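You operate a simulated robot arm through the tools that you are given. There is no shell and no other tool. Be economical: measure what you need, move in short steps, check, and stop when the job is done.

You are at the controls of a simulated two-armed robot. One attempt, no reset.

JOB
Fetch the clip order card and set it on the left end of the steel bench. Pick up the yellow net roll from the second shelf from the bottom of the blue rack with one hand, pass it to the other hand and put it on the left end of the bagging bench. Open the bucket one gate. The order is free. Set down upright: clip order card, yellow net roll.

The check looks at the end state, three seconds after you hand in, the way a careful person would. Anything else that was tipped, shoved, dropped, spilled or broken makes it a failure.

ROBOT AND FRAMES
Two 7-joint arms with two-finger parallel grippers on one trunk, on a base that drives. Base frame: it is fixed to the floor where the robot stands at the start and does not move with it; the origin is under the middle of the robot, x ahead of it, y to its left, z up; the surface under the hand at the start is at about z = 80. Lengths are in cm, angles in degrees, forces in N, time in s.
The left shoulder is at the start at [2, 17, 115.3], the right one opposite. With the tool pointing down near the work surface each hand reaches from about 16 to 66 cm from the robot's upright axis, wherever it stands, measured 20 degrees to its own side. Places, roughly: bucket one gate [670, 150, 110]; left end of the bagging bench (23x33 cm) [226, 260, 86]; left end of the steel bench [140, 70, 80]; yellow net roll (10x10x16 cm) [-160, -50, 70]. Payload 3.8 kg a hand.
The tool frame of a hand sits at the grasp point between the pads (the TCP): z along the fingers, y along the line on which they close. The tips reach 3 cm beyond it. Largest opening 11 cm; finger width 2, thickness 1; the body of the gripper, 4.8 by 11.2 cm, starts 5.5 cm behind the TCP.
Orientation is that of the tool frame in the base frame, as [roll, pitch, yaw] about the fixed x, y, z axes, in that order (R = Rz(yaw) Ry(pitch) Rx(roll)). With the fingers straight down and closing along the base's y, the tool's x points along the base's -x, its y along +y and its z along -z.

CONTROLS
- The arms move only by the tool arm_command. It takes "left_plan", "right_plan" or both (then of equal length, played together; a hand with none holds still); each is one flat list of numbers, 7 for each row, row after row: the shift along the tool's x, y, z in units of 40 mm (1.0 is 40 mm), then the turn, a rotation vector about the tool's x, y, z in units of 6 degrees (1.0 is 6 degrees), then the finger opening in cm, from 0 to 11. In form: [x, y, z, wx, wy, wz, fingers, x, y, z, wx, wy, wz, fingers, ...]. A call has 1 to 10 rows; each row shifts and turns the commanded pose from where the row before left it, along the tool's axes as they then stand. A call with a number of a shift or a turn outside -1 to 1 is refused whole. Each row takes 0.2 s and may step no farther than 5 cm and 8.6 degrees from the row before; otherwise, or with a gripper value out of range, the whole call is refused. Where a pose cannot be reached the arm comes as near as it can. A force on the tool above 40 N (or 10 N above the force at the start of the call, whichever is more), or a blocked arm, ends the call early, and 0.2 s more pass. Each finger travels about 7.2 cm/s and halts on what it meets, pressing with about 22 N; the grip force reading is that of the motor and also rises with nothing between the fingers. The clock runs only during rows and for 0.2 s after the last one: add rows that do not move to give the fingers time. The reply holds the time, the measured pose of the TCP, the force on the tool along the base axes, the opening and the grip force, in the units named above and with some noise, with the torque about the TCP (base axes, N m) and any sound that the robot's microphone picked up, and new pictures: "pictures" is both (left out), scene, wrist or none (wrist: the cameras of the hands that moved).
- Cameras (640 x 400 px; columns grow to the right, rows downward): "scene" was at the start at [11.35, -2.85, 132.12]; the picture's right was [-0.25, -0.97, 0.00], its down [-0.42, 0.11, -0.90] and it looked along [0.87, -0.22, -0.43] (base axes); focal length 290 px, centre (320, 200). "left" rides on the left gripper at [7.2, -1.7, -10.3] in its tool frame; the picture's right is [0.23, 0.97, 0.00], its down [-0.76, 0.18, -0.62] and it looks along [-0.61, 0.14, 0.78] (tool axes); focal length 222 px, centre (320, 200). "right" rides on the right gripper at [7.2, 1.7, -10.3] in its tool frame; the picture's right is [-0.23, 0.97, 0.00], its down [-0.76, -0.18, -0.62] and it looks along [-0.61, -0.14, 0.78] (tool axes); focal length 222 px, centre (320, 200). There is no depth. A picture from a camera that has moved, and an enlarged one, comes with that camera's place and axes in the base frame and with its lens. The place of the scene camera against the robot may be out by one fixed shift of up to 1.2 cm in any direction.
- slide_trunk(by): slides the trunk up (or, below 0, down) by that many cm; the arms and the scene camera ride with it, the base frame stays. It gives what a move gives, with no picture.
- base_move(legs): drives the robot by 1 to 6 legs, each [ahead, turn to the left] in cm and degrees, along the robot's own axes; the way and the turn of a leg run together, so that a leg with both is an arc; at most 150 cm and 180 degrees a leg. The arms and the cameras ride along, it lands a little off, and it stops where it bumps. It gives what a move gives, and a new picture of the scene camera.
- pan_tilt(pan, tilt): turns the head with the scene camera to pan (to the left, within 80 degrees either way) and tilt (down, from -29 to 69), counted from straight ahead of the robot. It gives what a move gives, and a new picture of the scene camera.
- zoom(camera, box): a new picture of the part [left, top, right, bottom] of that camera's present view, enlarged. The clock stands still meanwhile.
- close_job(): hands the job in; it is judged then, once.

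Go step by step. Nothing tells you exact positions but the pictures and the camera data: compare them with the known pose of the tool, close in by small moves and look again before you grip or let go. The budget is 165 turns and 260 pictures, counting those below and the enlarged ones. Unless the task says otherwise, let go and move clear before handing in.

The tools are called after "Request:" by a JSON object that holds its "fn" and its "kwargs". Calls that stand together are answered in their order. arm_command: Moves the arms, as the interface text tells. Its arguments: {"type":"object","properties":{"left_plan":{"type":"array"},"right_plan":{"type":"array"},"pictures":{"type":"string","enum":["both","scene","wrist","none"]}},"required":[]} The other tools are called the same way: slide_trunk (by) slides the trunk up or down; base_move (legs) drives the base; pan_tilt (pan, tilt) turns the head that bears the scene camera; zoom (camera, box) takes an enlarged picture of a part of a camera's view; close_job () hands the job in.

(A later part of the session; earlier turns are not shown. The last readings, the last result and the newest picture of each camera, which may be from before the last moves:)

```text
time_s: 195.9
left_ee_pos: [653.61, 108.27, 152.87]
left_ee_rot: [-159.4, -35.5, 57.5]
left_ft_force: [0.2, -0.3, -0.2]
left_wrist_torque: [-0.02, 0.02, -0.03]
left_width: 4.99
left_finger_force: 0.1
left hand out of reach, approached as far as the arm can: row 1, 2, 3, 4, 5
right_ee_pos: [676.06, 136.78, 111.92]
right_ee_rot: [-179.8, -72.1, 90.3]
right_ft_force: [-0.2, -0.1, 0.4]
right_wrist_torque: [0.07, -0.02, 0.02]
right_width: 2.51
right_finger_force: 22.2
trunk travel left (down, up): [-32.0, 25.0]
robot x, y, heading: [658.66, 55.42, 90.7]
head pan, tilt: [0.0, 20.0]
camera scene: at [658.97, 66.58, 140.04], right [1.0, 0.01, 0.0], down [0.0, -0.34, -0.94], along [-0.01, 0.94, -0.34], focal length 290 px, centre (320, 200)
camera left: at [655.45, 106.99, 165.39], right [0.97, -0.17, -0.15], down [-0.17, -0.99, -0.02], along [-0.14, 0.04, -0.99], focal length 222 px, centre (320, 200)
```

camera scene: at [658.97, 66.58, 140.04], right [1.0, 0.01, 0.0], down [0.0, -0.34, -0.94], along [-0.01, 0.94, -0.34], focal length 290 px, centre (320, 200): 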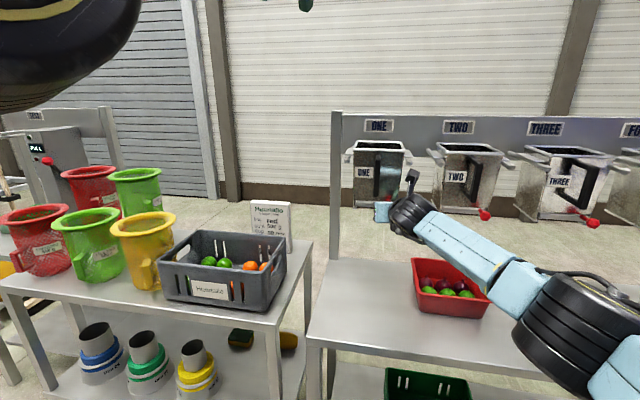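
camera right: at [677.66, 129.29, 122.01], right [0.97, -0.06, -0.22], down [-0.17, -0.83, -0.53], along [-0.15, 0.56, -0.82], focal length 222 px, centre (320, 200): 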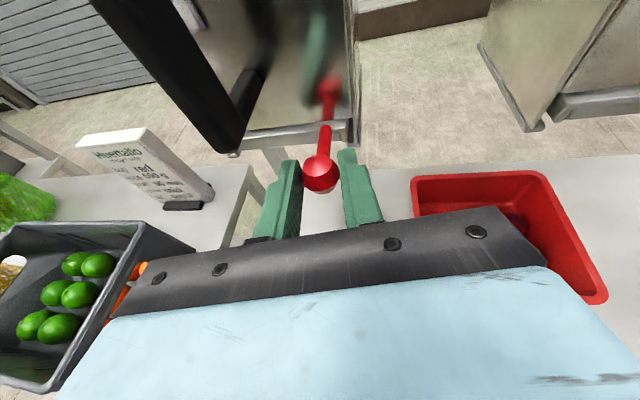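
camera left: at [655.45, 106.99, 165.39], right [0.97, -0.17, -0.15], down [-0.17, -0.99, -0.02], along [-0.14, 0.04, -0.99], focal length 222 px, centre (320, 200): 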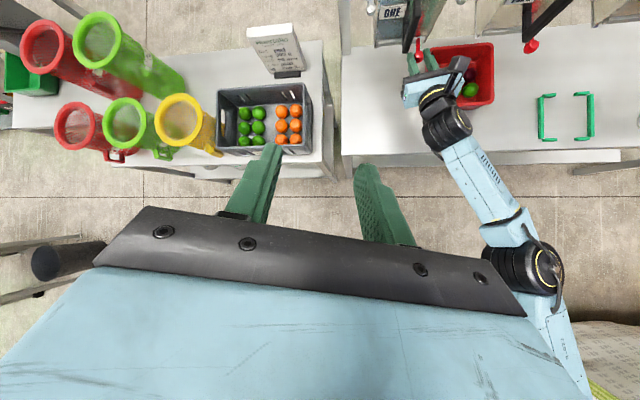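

The left wrist can't take that pose. Better plan: left hand in its normal pose, pitched 30°, grips the handle from above; the robot should stand about 10 cm further right. I release the knob, retract the right hand and unwind the left one.

Request:
{"fn": "arm_command", "kwargs": {"right_plan": [0, 0, 0, 0, 0, 0, 3.5, 0, 0, 0, 0, 0, 0, 5, 0, 0, 0, 0, 0, 0, 5, -0.155, 0, -0.475, 0, 0, 0, 5, -0.31, 0, -0.95, 0, 0, 0, 5, -0.31, 0, -0.95, 0, 0, 0, 5, -0.31, 0, -0.95, 0, 0, 0, 5, -0.31, 0, -0.95, 0, 0, 0, 5]}}

Request:
{"fn": "zoom", "kwargs": {"camera": "scene", "box": [320, 100, 480, 230]}}

```text
time_s: 197.8
left_ee_pos: [653.57, 108.09, 152.83]
left_ee_rot: [-159.3, -35.4, 57.4]
left_ft_force: [-0.6, 0.3, 0.3]
left_wrist_torque: [0.02, -0.01, -0.02]
left_width: 5.01
left_finger_force: 0.1
right_ee_pos: [676.09, 118.57, 111.92]
right_ee_rot: [-179.8, -72.2, 90.0]
right_ft_force: [0.5, -0.2, 0.2]
right_wrist_torque: [0.02, 0.04, -0.01]
right_width: 5.0
right_finger_force: 0.0
trunk travel left (down, up): [-32.0, 25.0]
robot x, y, heading: [659.02, 55.69, 90.7]
head pan, tilt: [0.0, 20.0]
camera scene: at [658.93, 66.49, 140.06], right [1.0, 0.01, 0.0], down [0.0, -0.34, -0.94], along [-0.01, 0.94, -0.34], focal length 290 px, centre (320, 200)
camera right: at [677.73, 111.15, 122.09], right [0.97, -0.07, -0.22], down [-0.17, -0.83, -0.53], along [-0.15, 0.56, -0.82], focal length 222 px, centre (320, 200)
```

scene: 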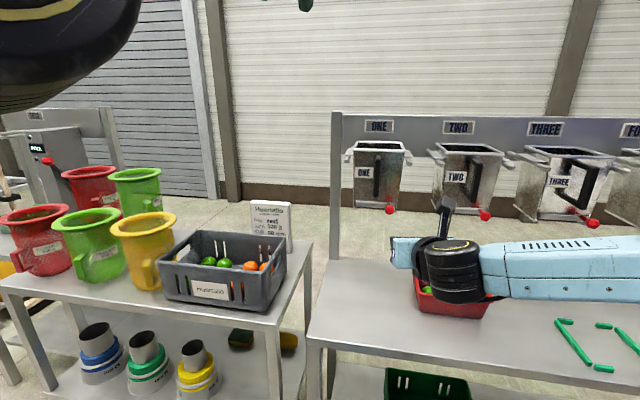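
right: 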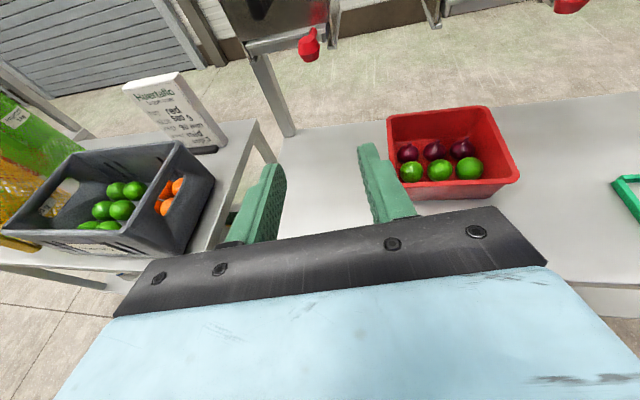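

```text
3.08 times, centred on (400, 165) of scene
camera zoom: at [658.93, 66.49, 140.06], right [1.0, 0.01, 0.0], down [0.0, -0.34, -0.94], along [-0.01, 0.94, -0.34], focal length 891 px, centre (74, 308)
```

zoom: 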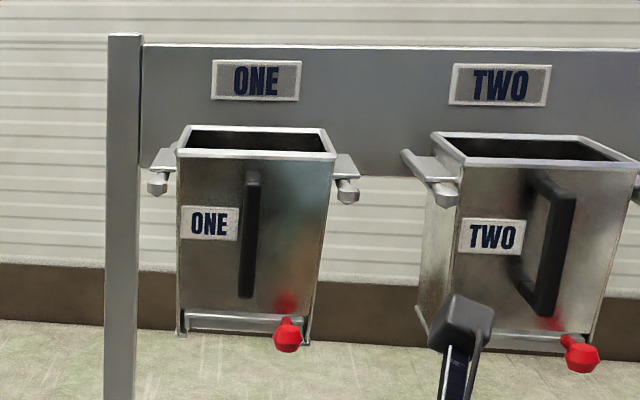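

The hopper is undisturbed. I shift the base about 11 cm to the right and unwind the left hand.

Request:
{"fn": "base_move", "kwargs": {"legs": [[-25, 0], [0, -25], [28, 0], [0, 25]]}}

Request:
{"fn": "arm_command", "kwargs": {"left_plan": [0, 0, 0, -0.857, 0, 0, 5, 0, 0, 0, -0.857, 0, 0, 5, 0, 0, 0, -0.857, 0, 0, 5, 0, 0, 0, -0.857, 0, 0, 5, 0, 0, 0, 0, -0.987, 0, 5, 0, 0, 0, 0, -0.987, 0, 5, 0, 0, 0, 0, -0.987, 0, 5, 0, 0, 0, 0, -0.987, 0, 5, 0, 0, 0, 0, -0.987, 0, 5, 0, 0, 0, 0, -0.987, 0, 5], "pictures": "none"}}

Request:
{"fn": "arm_command", "kwargs": {"left_plan": [0, 0, 0, 0, 0, 1, 5, 0, 0, 0, 0, 0, 1, 5, 0, 0, 0, 0, 0, 1, 5, 0, 0, 0, 0, 0, 1, 5, 0, 0, 0, 0, 0, 1, 5, 0, 0, 0, 0, 0, 1, 5, 0, 0, 0, 0, 0, 1, 5, 0, 0, 0, 0, 0, 1, 5, 0, 0, 0, 0, 0, 1, 5, 0, 0, 0, 0, 0, 1, 5], "pictures": "none"}}

Request:
{"fn": "arm_command", "kwargs": {"left_plan": [0, 0, 0, 0, 0, 1, 5, 0, 0, 0, 0, 0, 1, 5, 0, 0, 0, 0, 0, 1, 5, 0, 0, 0, 0, 0, 1, 5, 0, 0, 0, 0, 0, 1, 5, 0, 0, 0, 0, 0, 1, 5, 0, 0, 0, 0, 0, 1, 5, 0, 0, 0, 0, 0, 1, 5, 0, 0, 0, 0, 0, 1, 5, 0, 0, 0, 0, 0, 1, 5], "pictures": "none"}}

```text
time_s: 203.7
left_ee_pos: [665.23, 108.27, 152.75]
left_ee_rot: [-159.4, -35.6, 57.6]
left_ft_force: [0.4, -0.3, 0.2]
left_wrist_torque: [0.01, 0.0, -0.04]
left_width: 5.01
left_finger_force: 0.0
right_ee_pos: [687.73, 118.94, 111.87]
right_ee_rot: [-179.9, -72.2, 90.4]
right_ft_force: [0.6, -1.4, 0.5]
right_wrist_torque: [-0.06, 0.03, 0.0]
right_width: 5.01
right_finger_force: 0.2
trunk travel left (down, up): [-32.0, 25.0]
robot x, y, heading: [670.46, 55.44, 90.9]
head pan, tilt: [0.0, 20.0]
camera scene: at [670.69, 66.7, 140.04], right [1.0, 0.01, 0.0], down [0.01, -0.34, -0.94], along [-0.01, 0.94, -0.34], focal length 290 px, centre (320, 200)
```

scene: 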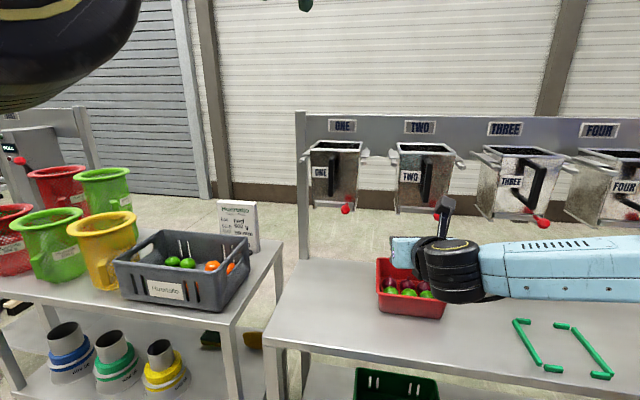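

```text
time_s: 205.9
left_ee_pos: [665.54, 103.22, 146.6]
left_ee_rot: [-179.7, -13.0, 57.5]
left_ft_force: [0.0, 0.0, -0.4]
left_wrist_torque: [-0.01, -0.02, 0.01]
left_width: 5.01
left_finger_force: 0.1
left hand out of reach, approached as far as the arm can: row 2, 4, 5, 6, 7, 8, 9, 10
right_ee_pos: [687.7, 118.94, 111.92]
right_ee_rot: [-179.8, -72.2, 90.1]
right_ft_force: [0.9, -0.3, -0.1]
right_wrist_torque: [-0.01, -0.01, 0.01]
right_width: 4.98
right_finger_force: 0.1
trunk travel left (down, up): [-32.0, 25.0]
robot x, y, heading: [670.43, 55.94, 90.8]
head pan, tilt: [0.0, 20.0]
```

```text
time_s: 208.1
left_ee_pos: [665.44, 103.3, 146.53]
left_ee_rot: [-168.3, -6.3, -3.1]
left_ft_force: [-0.4, -0.5, 0.3]
left_wrist_torque: [-0.01, 0.01, -0.03]
left_width: 5.02
left_finger_force: 0.1
right_ee_pos: [687.77, 118.85, 111.94]
right_ee_rot: [-179.9, -72.0, 90.2]
right_ft_force: [-0.6, -0.3, -0.1]
right_wrist_torque: [0.03, 0.0, 0.0]
right_width: 5.0
right_finger_force: 0.1
trunk travel left (down, up): [-32.0, 25.0]
robot x, y, heading: [670.45, 56.08, 90.6]
head pan, tilt: [0.0, 20.0]
```

```text
time_s: 210.3
left_ee_pos: [665.62, 103.26, 146.58]
left_ee_rot: [-168.6, 6.7, -61.9]
left_ft_force: [-1.1, 0.1, 0.9]
left_wrist_torque: [-0.01, -0.01, 0.01]
left_width: 5.02
left_finger_force: 0.0
right_ee_pos: [687.84, 118.83, 111.98]
right_ee_rot: [-179.7, -72.2, 90.1]
right_ft_force: [0.2, 0.0, -0.5]
right_wrist_torque: [0.04, -0.03, 0.0]
right_width: 5.0
right_finger_force: 0.0
trunk travel left (down, up): [-32.0, 25.0]
robot x, y, heading: [670.66, 56.01, 91.2]
head pan, tilt: [0.0, 20.0]
```

Nearly unwound. I finish the yaw and read the pose.

Request:
{"fn": "arm_command", "kwargs": {"left_plan": [0, 0, 0, 0, 0, 1, 5, 0, 0, 0, 0, 0, 1, 5, 0, 0, 0, 0, 0, 1, 5, 0, 0, 0, 0, 0, 1, 5, 0, 0, 0, 0, 0, 0.5, 5, 0, 0, 0, 0, 0, 0, 5], "pictures": "wrist"}}

```text
time_s: 211.7
left_ee_pos: [665.53, 103.17, 146.78]
left_ee_rot: [-172.9, 11.2, -88.8]
left_ft_force: [0.8, -0.4, 0.6]
left_wrist_torque: [-0.02, 0.03, 0.01]
left_width: 4.98
left_finger_force: 0.0
right_ee_pos: [687.65, 118.89, 111.97]
right_ee_rot: [-179.8, -72.2, 90.2]
right_ft_force: [-0.6, -0.2, -0.5]
right_wrist_torque: [0.0, 0.0, 0.01]
right_width: 4.99
right_finger_force: 0.0
trunk travel left (down, up): [-32.0, 25.0]
robot x, y, heading: [670.69, 56.01, 90.8]
head pan, tilt: [0.0, 20.0]
camera left: at [666.22, 94.05, 155.5], right [-0.96, -0.22, -0.16], down [-0.27, 0.63, 0.73], along [-0.06, 0.75, -0.66], focal length 222 px, centre (320, 200)
```

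left: 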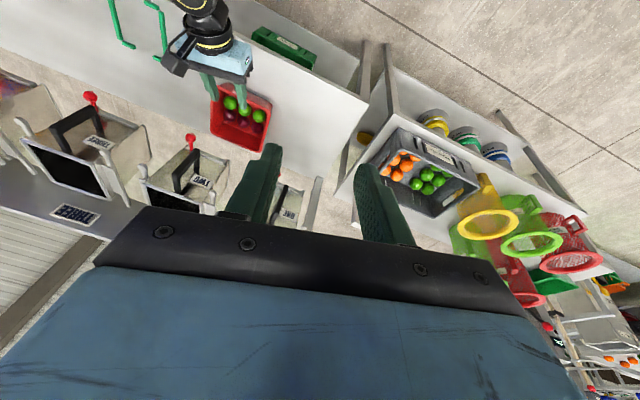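

Now I set the left hand to exactly 30° pitch and triangulate the handle.

Request:
{"fn": "arm_command", "kwargs": {"left_plan": [0, 0, 0, -0.59, 0, 0, 5, 0, 0, 0, -0.59, 0, 0, 5, 0, 0, 0, 0, -0.78, 0, 5, 0, 0, 0, 0, -0.78, 0, 5, 0, 0, 0, 0, -0.78, 0, 5, 0, 0, 0, 0, -0.78, 0, 5, 0, 0, 0, 0, 0, 0, 5], "pictures": "wrist"}}

Request:
{"fn": "zoom", "kwargs": {"camera": "scene", "box": [280, 110, 440, 230]}}

Request:
{"fn": "zoom", "kwargs": {"camera": "right", "box": [120, 0, 360, 120]}}

```text
time_s: 213.3
left_ee_pos: [666.4, 103.46, 144.93]
left_ee_rot: [-179.8, 30.0, -88.7]
left_ft_force: [0.0, -0.4, -0.9]
left_wrist_torque: [0.0, 0.01, 0.05]
left_width: 5.01
left_finger_force: 0.0
left hand out of reach, approached as far as the arm can: row 1, 2
right_ee_pos: [687.78, 118.84, 111.8]
right_ee_rot: [-179.8, -72.1, 90.2]
right_ft_force: [-0.7, 0.1, 0.3]
right_wrist_torque: [0.0, -0.01, -0.01]
right_width: 5.01
right_finger_force: 0.0
trunk travel left (down, up): [-32.0, 25.0]
robot x, y, heading: [670.42, 55.58, 90.6]
head pan, tilt: [0.0, 20.0]
camera left: at [668.49, 91.96, 150.28], right [-0.97, -0.22, -0.11], down [-0.19, 0.34, 0.92], along [-0.16, 0.91, -0.37], focal length 222 px, centre (320, 200)
```

left: 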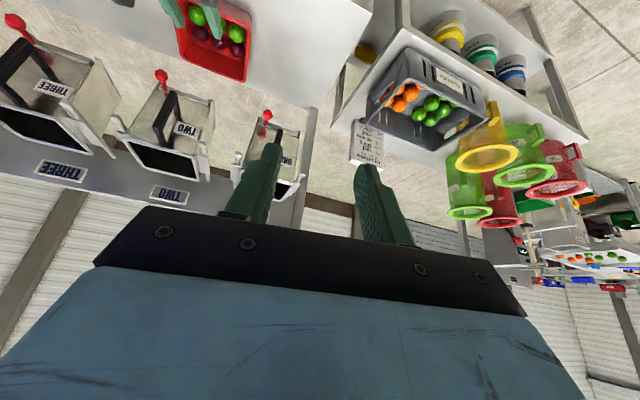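

```text
3.33 times, centred on (360, 170) of scene
camera zoom: at [670.74, 66.68, 140.04], right [1.0, 0.01, 0.0], down [0.01, -0.34, -0.94], along [-0.01, 0.94, -0.34], focal length 965 px, centre (187, 300)
```

zoom: 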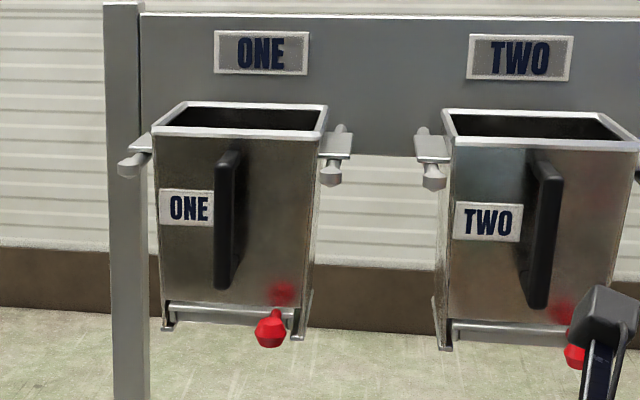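

```text
2.67 times, centred on (240, 60) of right
camera zoom: at [689.42, 111.41, 122.05], right [0.97, -0.06, -0.22], down [-0.17, -0.83, -0.53], along [-0.15, 0.56, -0.82], focal length 592 px, centre (533, 573)
```

zoom: 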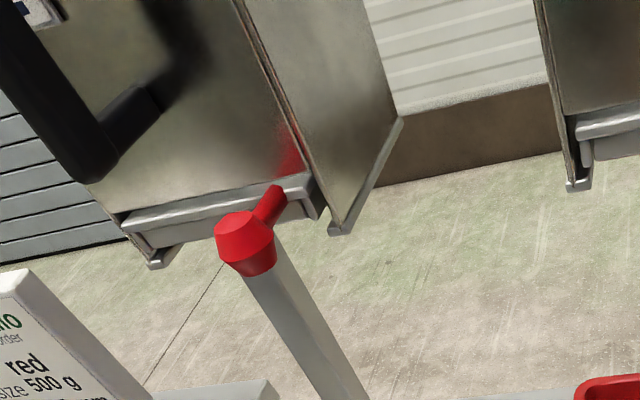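

Handle bar: about x 673, y 136.7, z 115.5–126. I line up the right hand with the knob (retracted), set the left pitch to 22° and bring the base forward.

Request:
{"fn": "arm_command", "kwargs": {"right_plan": [0.043, -0.975, -0.54, 0, 0, 0, 5, 0.043, -0.975, -0.54, 0, 0, 0, 5, 0.043, -0.975, -0.54, 0, 0, 0, 5], "left_plan": [0, 0, 0, 0, 0.665, 0, 5, 0, 0, 0, 0, 0.665, 0, 5, 0, 0, 0, 0, 0, 0, 5], "pictures": "none"}}

Request:
{"fn": "base_move", "kwargs": {"legs": [[17, 0]]}}

```text
time_s: 214.1
left_ee_pos: [666.31, 103.34, 144.95]
left_ee_rot: [-179.8, 21.8, -88.7]
left_ft_force: [0.3, -0.3, -0.5]
left_wrist_torque: [-0.01, -0.02, -0.05]
left_width: 5.03
left_finger_force: 0.0
right_ee_pos: [676.04, 112.59, 114.51]
right_ee_rot: [179.8, -72.2, 90.5]
right_ft_force: [-0.4, 0.0, -0.1]
right_wrist_torque: [0.03, -0.01, -0.01]
right_width: 5.0
right_finger_force: 0.1
trunk travel left (down, up): [-32.0, 25.0]
robot x, y, heading: [670.59, 55.75, 90.7]
head pan, tilt: [0.0, 20.0]
```

```text
time_s: 215.6
left_ee_pos: [666.17, 120.59, 144.99]
left_ee_rot: [-180.0, 21.8, -88.8]
left_ft_force: [-0.1, 1.3, -0.8]
left_wrist_torque: [-0.02, -0.04, 0.01]
left_width: 5.03
left_finger_force: 0.1
right_ee_pos: [675.89, 129.82, 114.36]
right_ee_rot: [-179.7, -72.1, 90.3]
right_ft_force: [0.1, 0.9, -0.4]
right_wrist_torque: [0.01, -0.01, -0.02]
right_width: 5.02
right_finger_force: 0.1
trunk travel left (down, up): [-32.0, 25.0]
robot x, y, heading: [670.48, 73.05, 91.0]
head pan, tilt: [0.0, 20.0]
camera scene: at [670.48, 83.84, 140.04], right [1.0, 0.01, 0.0], down [0.01, -0.34, -0.94], along [-0.01, 0.94, -0.34], focal length 290 px, centre (320, 200)
```

scene: 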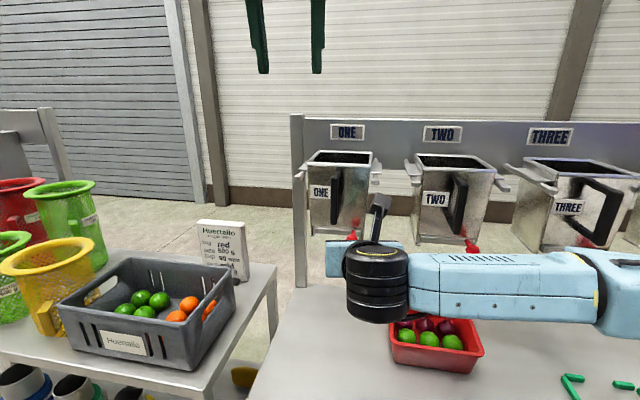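

I bring the left hand to just in front of and above the handle.

Request:
{"fn": "arm_command", "kwargs": {"left_plan": [-0.267, -0.425, 0.91, 0, 0, 0, 5, -0.267, -0.425, 0.91, 0, 0, 0, 5, -0.267, -0.425, 0.91, 0, 0, 0, 5, -0.267, -0.425, 0.91, 0, 0, 0, 5, 0, 0, 0, 0, 0, 0, 5]}}

Request:
{"fn": "zoom", "kwargs": {"camera": "scene", "box": [260, 90, 460, 250]}}

```text
time_s: 216.8
left_ee_pos: [672.51, 129.96, 132.94]
left_ee_rot: [-179.9, 22.0, -88.6]
left_ft_force: [0.0, -0.2, 0.5]
left_wrist_torque: [-0.02, -0.04, 0.01]
left_width: 5.01
left_finger_force: 0.1
right_ee_pos: [675.69, 129.7, 114.41]
right_ee_rot: [-180.0, -72.1, 90.5]
right_ft_force: [-0.9, 0.7, -0.5]
right_wrist_torque: [0.03, 0.0, -0.03]
right_width: 5.02
right_finger_force: 0.0
trunk travel left (down, up): [-32.0, 25.0]
robot x, y, heading: [670.07, 72.5, 90.7]
head pan, tilt: [0.0, 20.0]
camera scene: at [670.38, 83.73, 140.05], right [1.0, 0.01, 0.0], down [0.01, -0.34, -0.94], along [-0.01, 0.94, -0.34], focal length 290 px, centre (320, 200)
camera left: at [674.63, 119.45, 139.86], right [-0.97, -0.23, -0.09], down [-0.19, 0.47, 0.86], along [-0.16, 0.85, -0.5], focal length 222 px, centre (320, 200)
```

scene: 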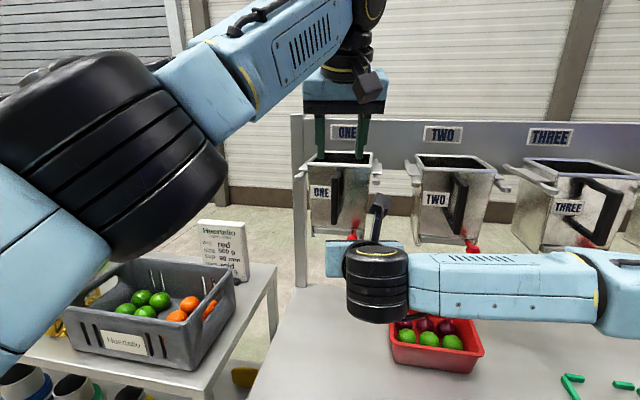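
left: 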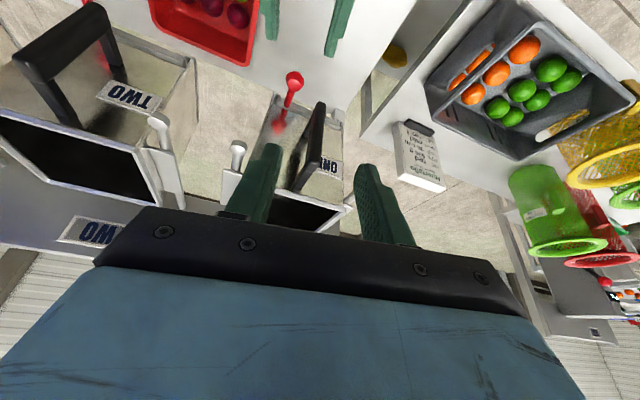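

```text
2.50 times, centred on (360, 170) of scene
camera zoom: at [670.38, 83.73, 140.05], right [1.0, 0.01, 0.0], down [0.01, -0.34, -0.94], along [-0.01, 0.94, -0.34], focal length 724 px, centre (220, 275)
```

zoom: 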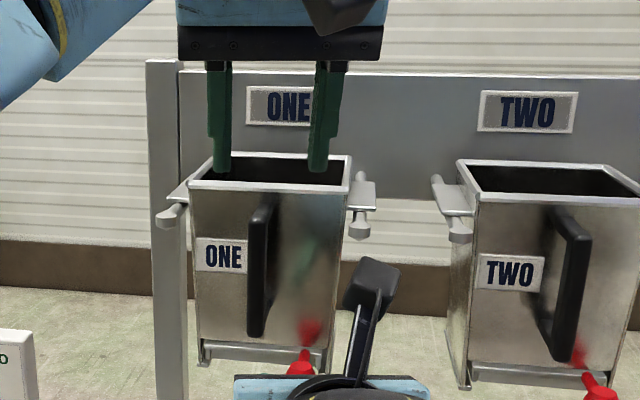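

I check the handle's depth with the right wrist camera, which is close below it.

Request:
{"fn": "zoom", "kwargs": {"camera": "right", "box": [80, 0, 400, 200]}}

Request:
{"fn": "zoom", "kwargs": {"camera": "left", "box": [200, 60, 420, 220]}}

```text
2.00 times, centred on (240, 100) of right
camera zoom: at [677.47, 122.25, 124.57], right [0.97, -0.06, -0.22], down [-0.17, -0.83, -0.53], along [-0.15, 0.56, -0.82], focal length 444 px, centre (480, 400)
```

zoom: 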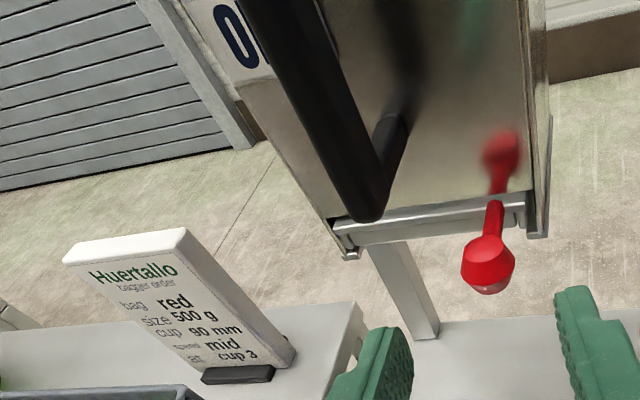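

```text
2.50 times, centred on (310, 140) of left
camera zoom: at [674.63, 119.45, 139.86], right [-0.97, -0.23, -0.09], down [-0.19, 0.47, 0.86], along [-0.16, 0.85, -0.5], focal length 555 px, centre (345, 350)
```

zoom: 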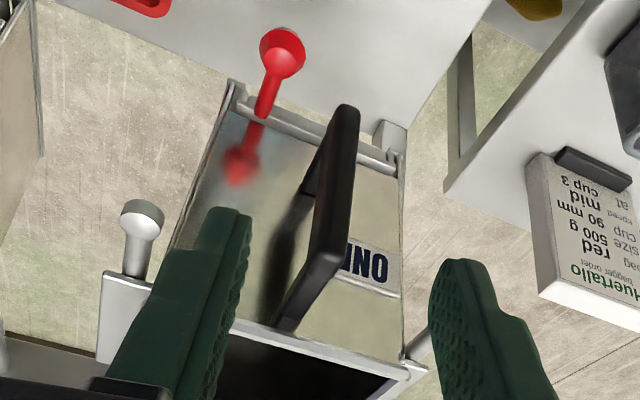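

Handle bar is centred at [672.6, 136.7], z 116–126. I slide the left fingers around it.

Request:
{"fn": "arm_command", "kwargs": {"left_plan": [-0.213, 0, 0.977, 0, 0, 0, 5, -0.213, 0, 0.977, 0, 0, 0, 5, -0.213, 0, 0.977, 0, 0, 0, 5, 0, 0, 0, 0, 0, 0, 5]}}

Request:
{"fn": "zoom", "kwargs": {"camera": "left", "box": [200, 60, 440, 220]}}

```text
time_s: 217.8
left_ee_pos: [671.79, 135.11, 123.48]
left_ee_rot: [-179.9, 21.9, -88.7]
left_ft_force: [-0.2, 0.3, 0.1]
left_wrist_torque: [0.02, 0.01, -0.03]
left_width: 5.0
left_finger_force: 0.2
left hand out of reach, approached as far as the arm can: row 2, 3
right_ee_pos: [675.97, 129.64, 114.5]
right_ee_rot: [-179.8, -72.0, 90.3]
right_ft_force: [0.4, -0.2, -0.8]
right_wrist_torque: [-0.03, -0.03, 0.01]
right_width: 5.02
right_finger_force: 0.1
trunk travel left (down, up): [-32.0, 25.0]
robot x, y, heading: [670.27, 72.89, 90.9]
head pan, tilt: [0.0, 20.0]
camera scene: at [670.45, 83.72, 140.05], right [1.0, 0.01, 0.0], down [0.01, -0.34, -0.94], along [-0.01, 0.94, -0.34], focal length 290 px, centre (320, 200)
camera left: at [673.84, 124.53, 130.35], right [-0.97, -0.23, -0.08], down [-0.19, 0.47, 0.86], along [-0.16, 0.85, -0.5], focal length 222 px, centre (320, 200)
```

scene: 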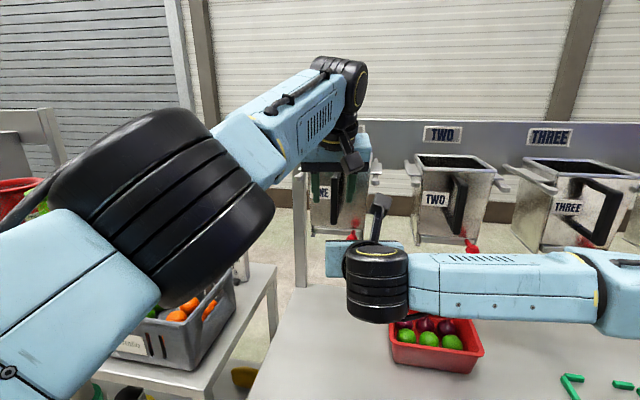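
left: 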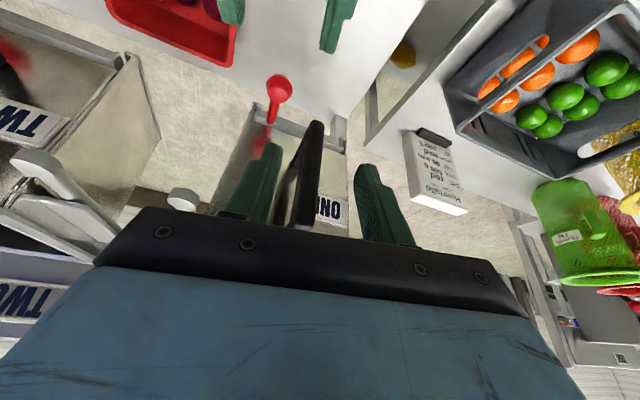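

```text
2.50 times, centred on (320, 140) of left
camera zoom: at [673.84, 124.53, 130.35], right [-0.97, -0.23, -0.08], down [-0.19, 0.47, 0.86], along [-0.16, 0.85, -0.5], focal length 555 px, centre (320, 350)
```

zoom: 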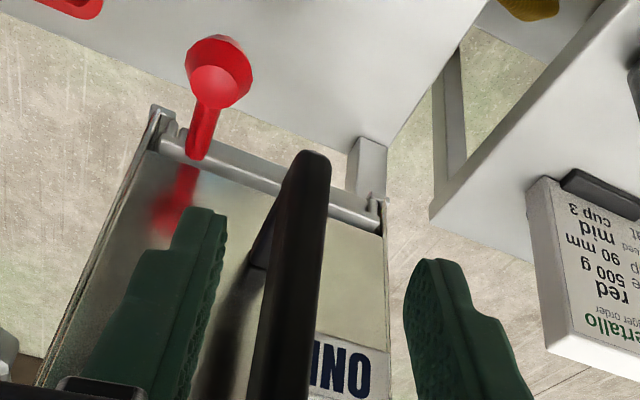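

The bar is between the left fingers but 1.6 cm deeper; I move the base forward 2 cm.

Request:
{"fn": "base_move", "kwargs": {"legs": [[2, 0]]}}

Request:
{"fn": "zoom", "kwargs": {"camera": "left", "box": [200, 60, 440, 220]}}

```text
time_s: 218.6
left_ee_pos: [671.77, 137.23, 123.53]
left_ee_rot: [179.9, 21.9, -88.7]
left_ft_force: [-0.2, 1.7, 0.1]
left_wrist_torque: [-0.02, -0.01, -0.01]
left_width: 5.02
left_finger_force: 0.2
right_ee_pos: [675.88, 131.72, 114.56]
right_ee_rot: [-179.8, -72.2, 90.3]
right_ft_force: [1.0, 0.3, -0.1]
right_wrist_torque: [-0.02, 0.0, 0.0]
right_width: 5.02
right_finger_force: 0.1
trunk travel left (down, up): [-32.0, 25.0]
robot x, y, heading: [670.36, 74.88, 91.0]
head pan, tilt: [0.0, 20.0]
camera scene: at [670.45, 85.81, 140.04], right [1.0, 0.01, 0.0], down [0.01, -0.34, -0.94], along [-0.01, 0.94, -0.34], focal length 290 px, centre (320, 200)
```

scene: 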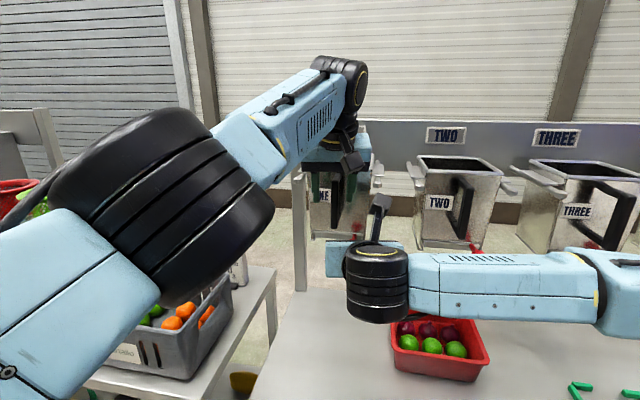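

```text
2.50 times, centred on (320, 140) of left
camera zoom: at [673.84, 126.59, 130.36], right [-0.97, -0.23, -0.08], down [-0.19, 0.47, 0.86], along [-0.16, 0.85, -0.5], focal length 555 px, centre (320, 350)
```

zoom: 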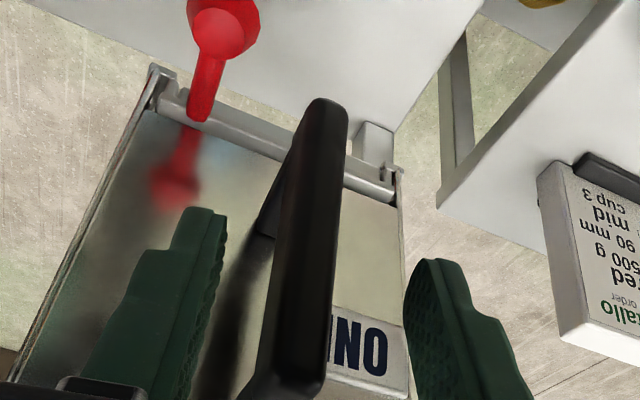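

The bar is well between the left fingers. I centre by 0.7 cm and close on it.

Request:
{"fn": "arm_command", "kwargs": {"left_plan": [0, -0.17, 0, 0, 0, 0, 5, 0, 0, 0, 0, 0, 0, 3, 0, 0, 0, 0, 0, 0, 1, 0, 0, 0, 0, 0, 0, 0, 0, 0, 0, 0, 0, 0, 0], "pictures": "wrist"}}

```text
time_s: 219.8
left_ee_pos: [671.92, 136.96, 123.41]
left_ee_rot: [179.9, 21.8, -88.8]
left_ft_force: [1.8, -2.1, 0.1]
left_wrist_torque: [-0.04, -0.25, -0.39]
left_width: 1.62
left_finger_force: 21.7
left hand out of reach, approached as far as the arm can: row 1
right_ee_pos: [675.91, 131.62, 114.47]
right_ee_rot: [-179.8, -72.1, 90.3]
right_ft_force: [-0.3, 0.5, 1.0]
right_wrist_torque: [-0.02, 0.05, 0.0]
right_width: 5.02
right_finger_force: 0.2
trunk travel left (down, up): [-32.0, 25.0]
robot x, y, heading: [670.6, 74.82, 90.9]
head pan, tilt: [0.0, 20.0]
camera left: at [673.9, 126.48, 130.39], right [-0.97, -0.23, -0.08], down [-0.19, 0.47, 0.86], along [-0.16, 0.85, -0.5], focal length 222 px, centre (320, 200)
```

left: 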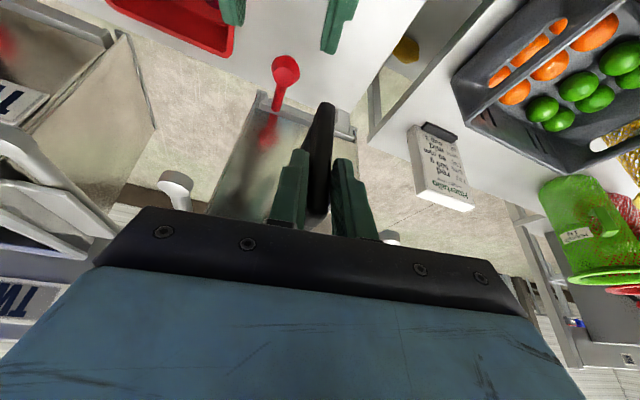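

The left hand holds the handle. Now the right hand moves around the knob.

Request:
{"fn": "arm_command", "kwargs": {"right_plan": [0.1, 0, 0.7, 0, 0, 0, 5, -0.31, 0, 0.76, 0, 0, 0, 5, 0, 0, 0, 0, 0, 0, 5], "pictures": "wrist"}}

```text
time_s: 220.6
left_ee_pos: [671.74, 137.14, 123.49]
left_ee_rot: [-180.0, 21.9, -88.6]
left_ft_force: [3.5, -0.2, -0.4]
left_wrist_torque: [-0.17, -0.21, -0.38]
left_width: 1.63
left_finger_force: 22.1
right_ee_pos: [675.79, 137.02, 111.75]
right_ee_rot: [-179.8, -72.1, 90.3]
right_ft_force: [-0.2, 0.0, 1.2]
right_wrist_torque: [-0.01, 0.02, 0.02]
right_width: 4.99
right_finger_force: 0.1
trunk travel left (down, up): [-32.0, 25.0]
robot x, y, heading: [670.32, 74.76, 91.0]
head pan, tilt: [0.0, 20.0]
camera right: at [677.45, 129.65, 122.01], right [0.97, -0.06, -0.22], down [-0.17, -0.83, -0.53], along [-0.15, 0.56, -0.82], focal length 222 px, centre (320, 200)
```

right: 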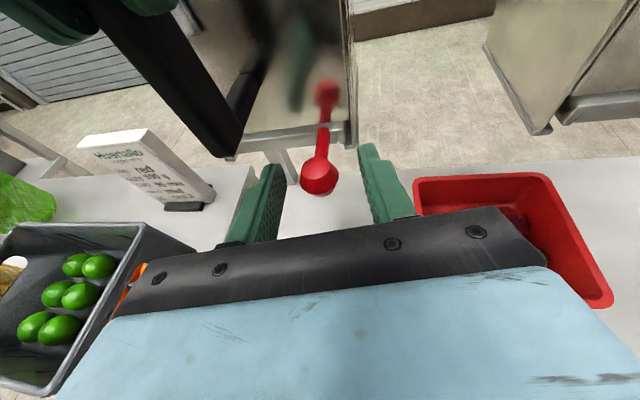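

I close on the knob and pull 2 cm while the left hand holds.

Request:
{"fn": "arm_command", "kwargs": {"right_plan": [0, 0, 0, 0, 0, 0, 2.5, 0, 0, 0, 0, 0, 0, 0, 0, 0, 0, 0, 0, 0, 0, -0.039, 0, -0.119, 0, 0, 0, 0, -0.039, 0, -0.119, 0, 0, 0, 0, -0.039, 0, -0.119, 0, 0, 0, 0, -0.039, 0, -0.119, 0, 0, 0, 0], "pictures": "wrist"}}

```text
time_s: 222.2
left_ee_pos: [671.69, 137.25, 123.42]
left_ee_rot: [-180.0, 22.1, -88.6]
left_ft_force: [6.4, 4.4, -0.1]
left_wrist_torque: [0.53, -0.45, -0.44]
left_width: 1.63
left_finger_force: 22.3
right_ee_pos: [675.95, 134.96, 111.68]
right_ee_rot: [-179.9, -72.0, 90.4]
right_ft_force: [-0.9, -6.0, 0.3]
right_wrist_torque: [-0.01, 0.03, 0.05]
right_width: 0.03
right_finger_force: 21.9
trunk travel left (down, up): [-32.0, 25.0]
robot x, y, heading: [670.24, 74.98, 90.7]
head pan, tilt: [0.0, 20.0]
camera right: at [677.59, 127.44, 121.87], right [0.97, -0.06, -0.22], down [-0.17, -0.83, -0.53], along [-0.15, 0.55, -0.82], focal length 222 px, centre (320, 200)
```

right: 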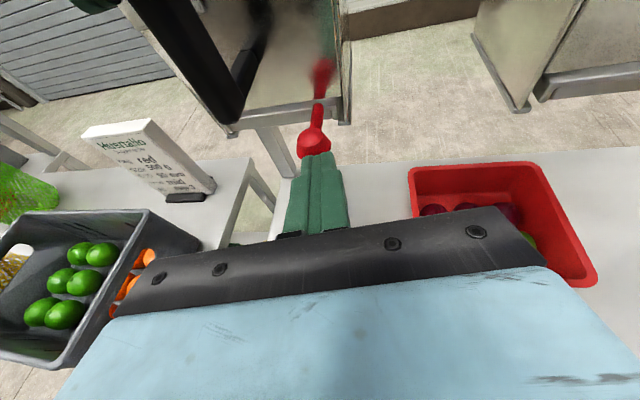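

The fingers slipped off at 6 N, so the gate needs a firmer hold; the hopper now stays put. I regrip deeper, with the pads past the knob's widest part.

Request:
{"fn": "arm_command", "kwargs": {"right_plan": [0, 0, 0, 0, 0, 0, 2.5, 0, 0, 0, 0, 0, 0, 5, 0, 0, 0, 0, 0, 0, 5, 0.135, 0, 0.415, 0, 0, 0, 5, 0.155, 0, 0.475, 0, 0, 0, 5, 0, 0, 0, 0, 0, 0, 5], "pictures": "wrist"}}

Request:
{"fn": "zoom", "kwargs": {"camera": "left", "box": [200, 20, 440, 180]}}

```text
time_s: 223.6
left_ee_pos: [671.76, 137.1, 123.38]
left_ee_rot: [179.9, 21.8, -88.8]
left_ft_force: [1.1, -0.3, -4.1]
left_wrist_torque: [-0.57, -0.09, -0.34]
left_width: 1.6
left_finger_force: 22.3
right_ee_pos: [675.89, 138.75, 111.89]
right_ee_rot: [-179.8, -72.1, 90.2]
right_ft_force: [-0.4, 0.3, -0.7]
right_wrist_torque: [-0.01, 0.02, -0.01]
right_width: 5.02
right_finger_force: 0.0
trunk travel left (down, up): [-32.0, 25.0]
robot x, y, heading: [670.39, 75.1, 90.6]
head pan, tilt: [0.0, 20.0]
camera right: at [677.53, 131.3, 121.96], right [0.97, -0.06, -0.22], down [-0.17, -0.83, -0.53], along [-0.15, 0.56, -0.82], focal length 222 px, centre (320, 200)
```

right: 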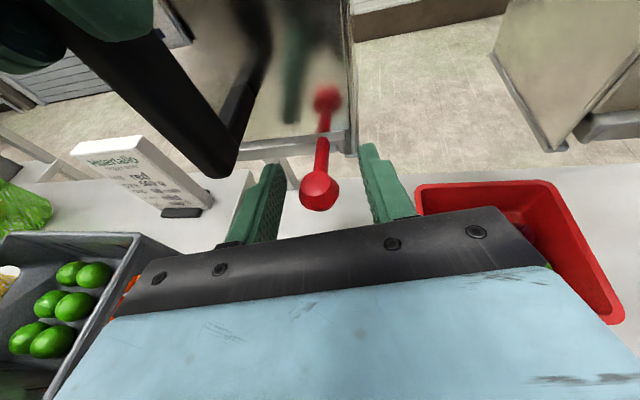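

```text
2.50 times, centred on (320, 100) of left
camera zoom: at [673.87, 126.54, 130.35], right [-0.97, -0.23, -0.08], down [-0.19, 0.47, 0.86], along [-0.16, 0.85, -0.5], focal length 555 px, centre (320, 450)
```

zoom: 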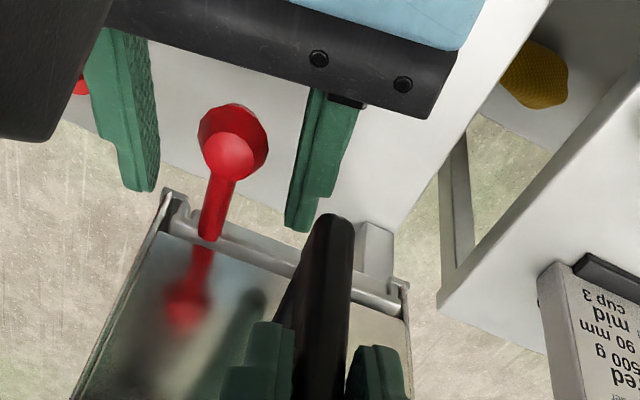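

Now the fingers reach past the knob head. I close and pull.

Request:
{"fn": "arm_command", "kwargs": {"right_plan": [0, 0, 0, 0, 0, 0, 2.5, 0, 0, 0, 0, 0, 0, 0, 0, 0, 0, 0, 0, 0, 0, 0, 0, 0, 0, 0, 0, 0, -0.039, 0, -0.119, 0, 0, 0, 0, -0.039, 0, -0.119, 0, 0, 0, 0, -0.039, 0, -0.119, 0, 0, 0, 0, 0, 0, 0, 0, 0, 0, 0], "pictures": "wrist"}}

Request:
{"fn": "zoom", "kwargs": {"camera": "left", "box": [200, 20, 440, 180]}}

```text
time_s: 225.4
left_ee_pos: [671.82, 136.97, 123.45]
left_ee_rot: [-179.9, 22.1, -88.8]
left_ft_force: [10.4, -12.5, 7.6]
left_wrist_torque: [0.3, -0.44, -0.53]
left_width: 1.62
left_finger_force: 22.1
right_ee_pos: [675.79, 137.15, 111.87]
right_ee_rot: [-179.8, -72.2, 90.2]
right_ft_force: [-11.3, 14.0, 1.6]
right_wrist_torque: [0.3, 0.06, 0.09]
right_width: 2.51
right_finger_force: 22.2
trunk travel left (down, up): [-32.0, 25.0]
robot x, y, heading: [670.41, 75.29, 90.9]
head pan, tilt: [0.0, 20.0]
camera right: at [677.45, 129.64, 122.04], right [0.97, -0.06, -0.22], down [-0.17, -0.83, -0.54], along [-0.15, 0.56, -0.82], focal length 222 px, centre (320, 200)
```

right: 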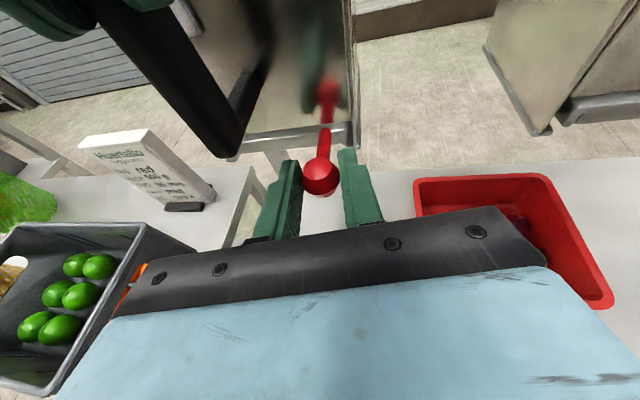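

```text
2.50 times, centred on (320, 100) of left
camera zoom: at [673.9, 126.4, 130.51], right [-0.97, -0.23, -0.09], down [-0.19, 0.47, 0.86], along [-0.16, 0.85, -0.5], focal length 555 px, centre (320, 450)
```

zoom: 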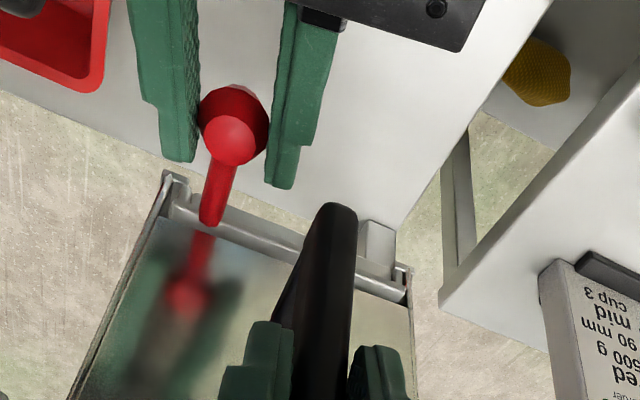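

The gate takes 14 N without sliding and the fingers creep off the knob. Looking again, the knob is on a short lever fixed to a cross-bar held by brackets at both ends: probably a shaft with a flap. I relax the pull and try lifting the knob a little.

Request:
{"fn": "arm_command", "kwargs": {"right_plan": [0.06, 0, 0.19, 0, 0, 0, 0, 0, 0, 0, 0, 0, 0, 0, 0.12, 0, -0.039, 0, 0, 0, 0, 0.12, 0, -0.039, 0, 0, 0, 0, 0.12, 0, -0.039, 0, 0, 0, 0, 0, 0, 0, 0, 0, 0, 0], "pictures": "wrist"}}

Request:
{"fn": "zoom", "kwargs": {"camera": "left", "box": [200, 20, 440, 180]}}

```text
time_s: 226.8
left_ee_pos: [671.72, 137.07, 123.46]
left_ee_rot: [179.9, 21.7, -88.5]
left_ft_force: [1.2, -2.0, -2.2]
left_wrist_torque: [-0.38, -0.31, -0.35]
left_width: 1.58
left_finger_force: 22.3
right_ee_pos: [675.9, 138.06, 113.46]
right_ee_rot: [-179.8, -72.5, 90.0]
right_ft_force: [1.4, 1.8, 1.1]
right_wrist_torque: [0.05, -0.02, 0.01]
right_width: 0.01
right_finger_force: 22.3
trunk travel left (down, up): [-32.0, 25.0]
robot x, y, heading: [670.07, 75.15, 91.0]
head pan, tilt: [0.0, 20.0]
camera right: at [677.59, 130.53, 123.64], right [0.97, -0.06, -0.22], down [-0.17, -0.83, -0.54], along [-0.15, 0.56, -0.82], focal length 222 px, centre (320, 200)
```

right: 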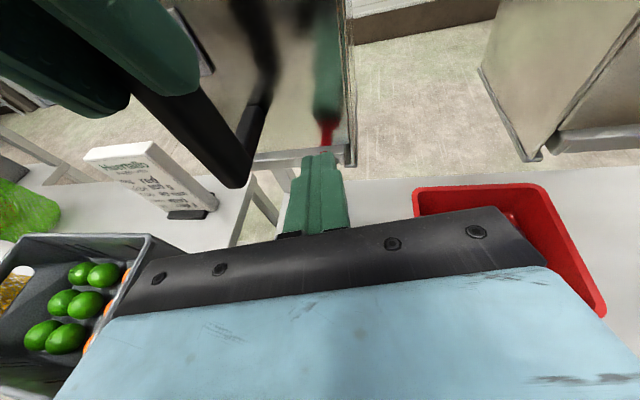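

```text
2.50 times, centred on (320, 100) of left
camera zoom: at [673.78, 126.5, 130.34], right [-0.97, -0.24, -0.08], down [-0.19, 0.47, 0.86], along [-0.16, 0.85, -0.5], focal length 555 px, centre (320, 450)
```

zoom: 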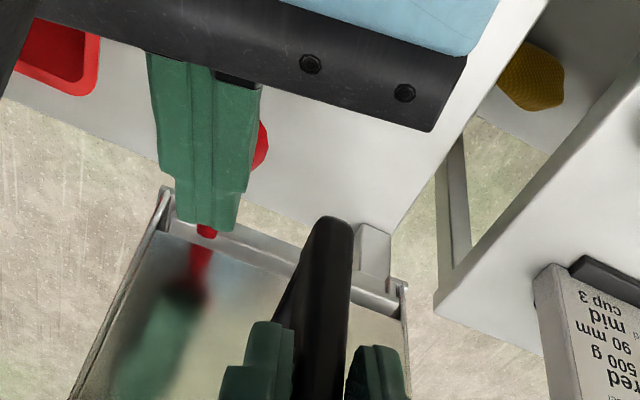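

The fingers slipped above the knob, now resting on top of it. I test pressing it down lightly with the closed fingers.

Request:
{"fn": "arm_command", "kwargs": {"right_plan": [-0.06, 0, 0.02, 0, 0, 0, 0, -0.06, 0, 0.02, 0, 0, 0, 0, -0.06, 0, 0.02, 0, 0, 0, 0, -0.06, 0, 0.02, 0, 0, 0, 0], "pictures": "wrist"}}

Request:
{"fn": "zoom", "kwargs": {"camera": "left", "box": [200, 20, 440, 180]}}

```text
time_s: 227.8
left_ee_pos: [671.76, 137.12, 123.37]
left_ee_rot: [-180.0, 21.7, -88.6]
left_ft_force: [0.6, -1.1, -5.6]
left_wrist_torque: [-0.67, -0.02, -0.26]
left_width: 1.57
left_finger_force: 22.1
right_ee_pos: [675.66, 138.19, 112.29]
right_ee_rot: [-179.7, -72.1, 90.2]
right_ft_force: [0.1, 0.4, 0.1]
right_wrist_torque: [0.01, 0.0, 0.01]
right_width: 0.01
right_finger_force: 21.7
trunk travel left (down, up): [-32.0, 25.0]
robot x, y, heading: [669.96, 74.79, 90.8]
head pan, tilt: [0.0, 20.0]
camera right: at [677.47, 130.56, 122.43], right [0.97, -0.06, -0.22], down [-0.17, -0.83, -0.53], along [-0.15, 0.56, -0.82], focal length 222 px, centre (320, 200)
```

right: 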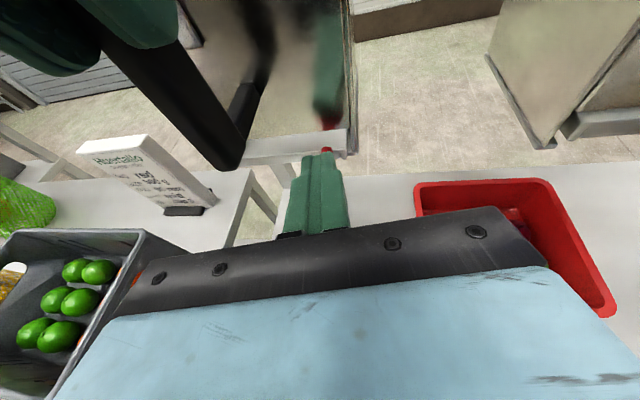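

```text
2.50 times, centred on (320, 100) of left
camera zoom: at [673.86, 126.54, 130.35], right [-0.97, -0.23, -0.08], down [-0.19, 0.47, 0.86], along [-0.16, 0.85, -0.5], focal length 555 px, centre (320, 450)
```

zoom: 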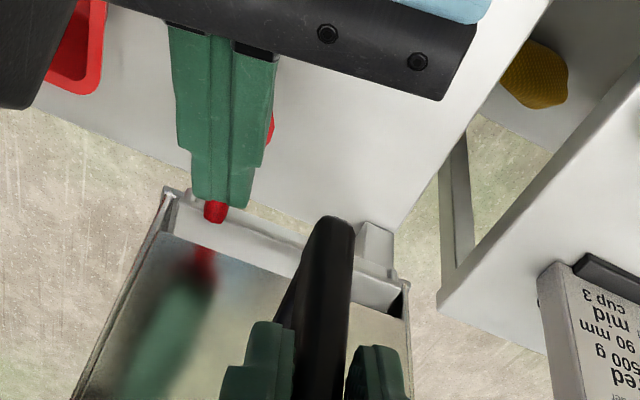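

It moved: the bar visibly rotated with almost no force. So the gate is a flap opened by pressing the lever down. I continue down along its arc.

Request:
{"fn": "arm_command", "kwargs": {"right_plan": [-0.09, 0, 0.03, 0, 0, 0, 0, -0.09, 0, 0.03, 0, 0, 0, 0, -0.09, 0, 0.03, 0, 0, 0, 0, -0.09, 0, 0.03, 0, 0, 0, 0], "pictures": "wrist"}}

Request:
{"fn": "zoom", "kwargs": {"camera": "left", "box": [200, 20, 440, 180]}}

```text
time_s: 228.8
left_ee_pos: [671.86, 137.03, 123.48]
left_ee_rot: [-179.9, 21.9, -88.6]
left_ft_force: [1.5, -0.3, -4.7]
left_wrist_torque: [-0.64, 0.01, -0.33]
left_width: 1.55
left_finger_force: 22.0
right_ee_pos: [675.84, 138.04, 110.72]
right_ee_rot: [-179.7, -72.2, 90.2]
right_ft_force: [-0.4, 0.9, -0.6]
right_wrist_torque: [0.02, 0.04, 0.01]
right_width: 0.0
right_finger_force: 21.8
trunk travel left (down, up): [-32.0, 25.0]
robot x, y, heading: [670.33, 74.95, 91.0]
head pan, tilt: [0.0, 20.0]
camera right: at [677.51, 130.57, 120.89], right [0.97, -0.06, -0.22], down [-0.17, -0.83, -0.53], along [-0.15, 0.56, -0.82], focal length 222 px, centre (320, 200)
```

right: 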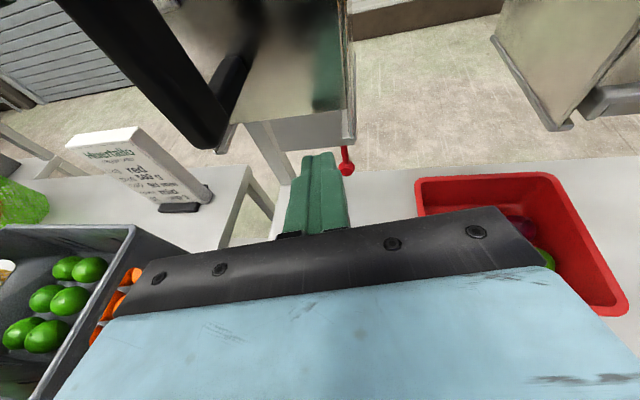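

```text
2.50 times, centred on (320, 100) of left
camera zoom: at [673.88, 126.55, 130.37], right [-0.97, -0.23, -0.08], down [-0.19, 0.47, 0.86], along [-0.16, 0.85, -0.5], focal length 555 px, centre (320, 450)
```

zoom: 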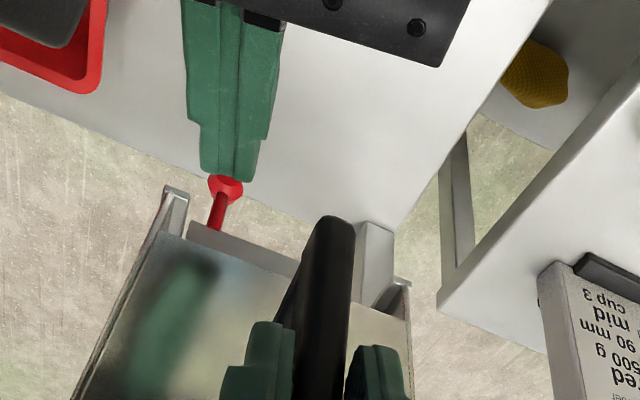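

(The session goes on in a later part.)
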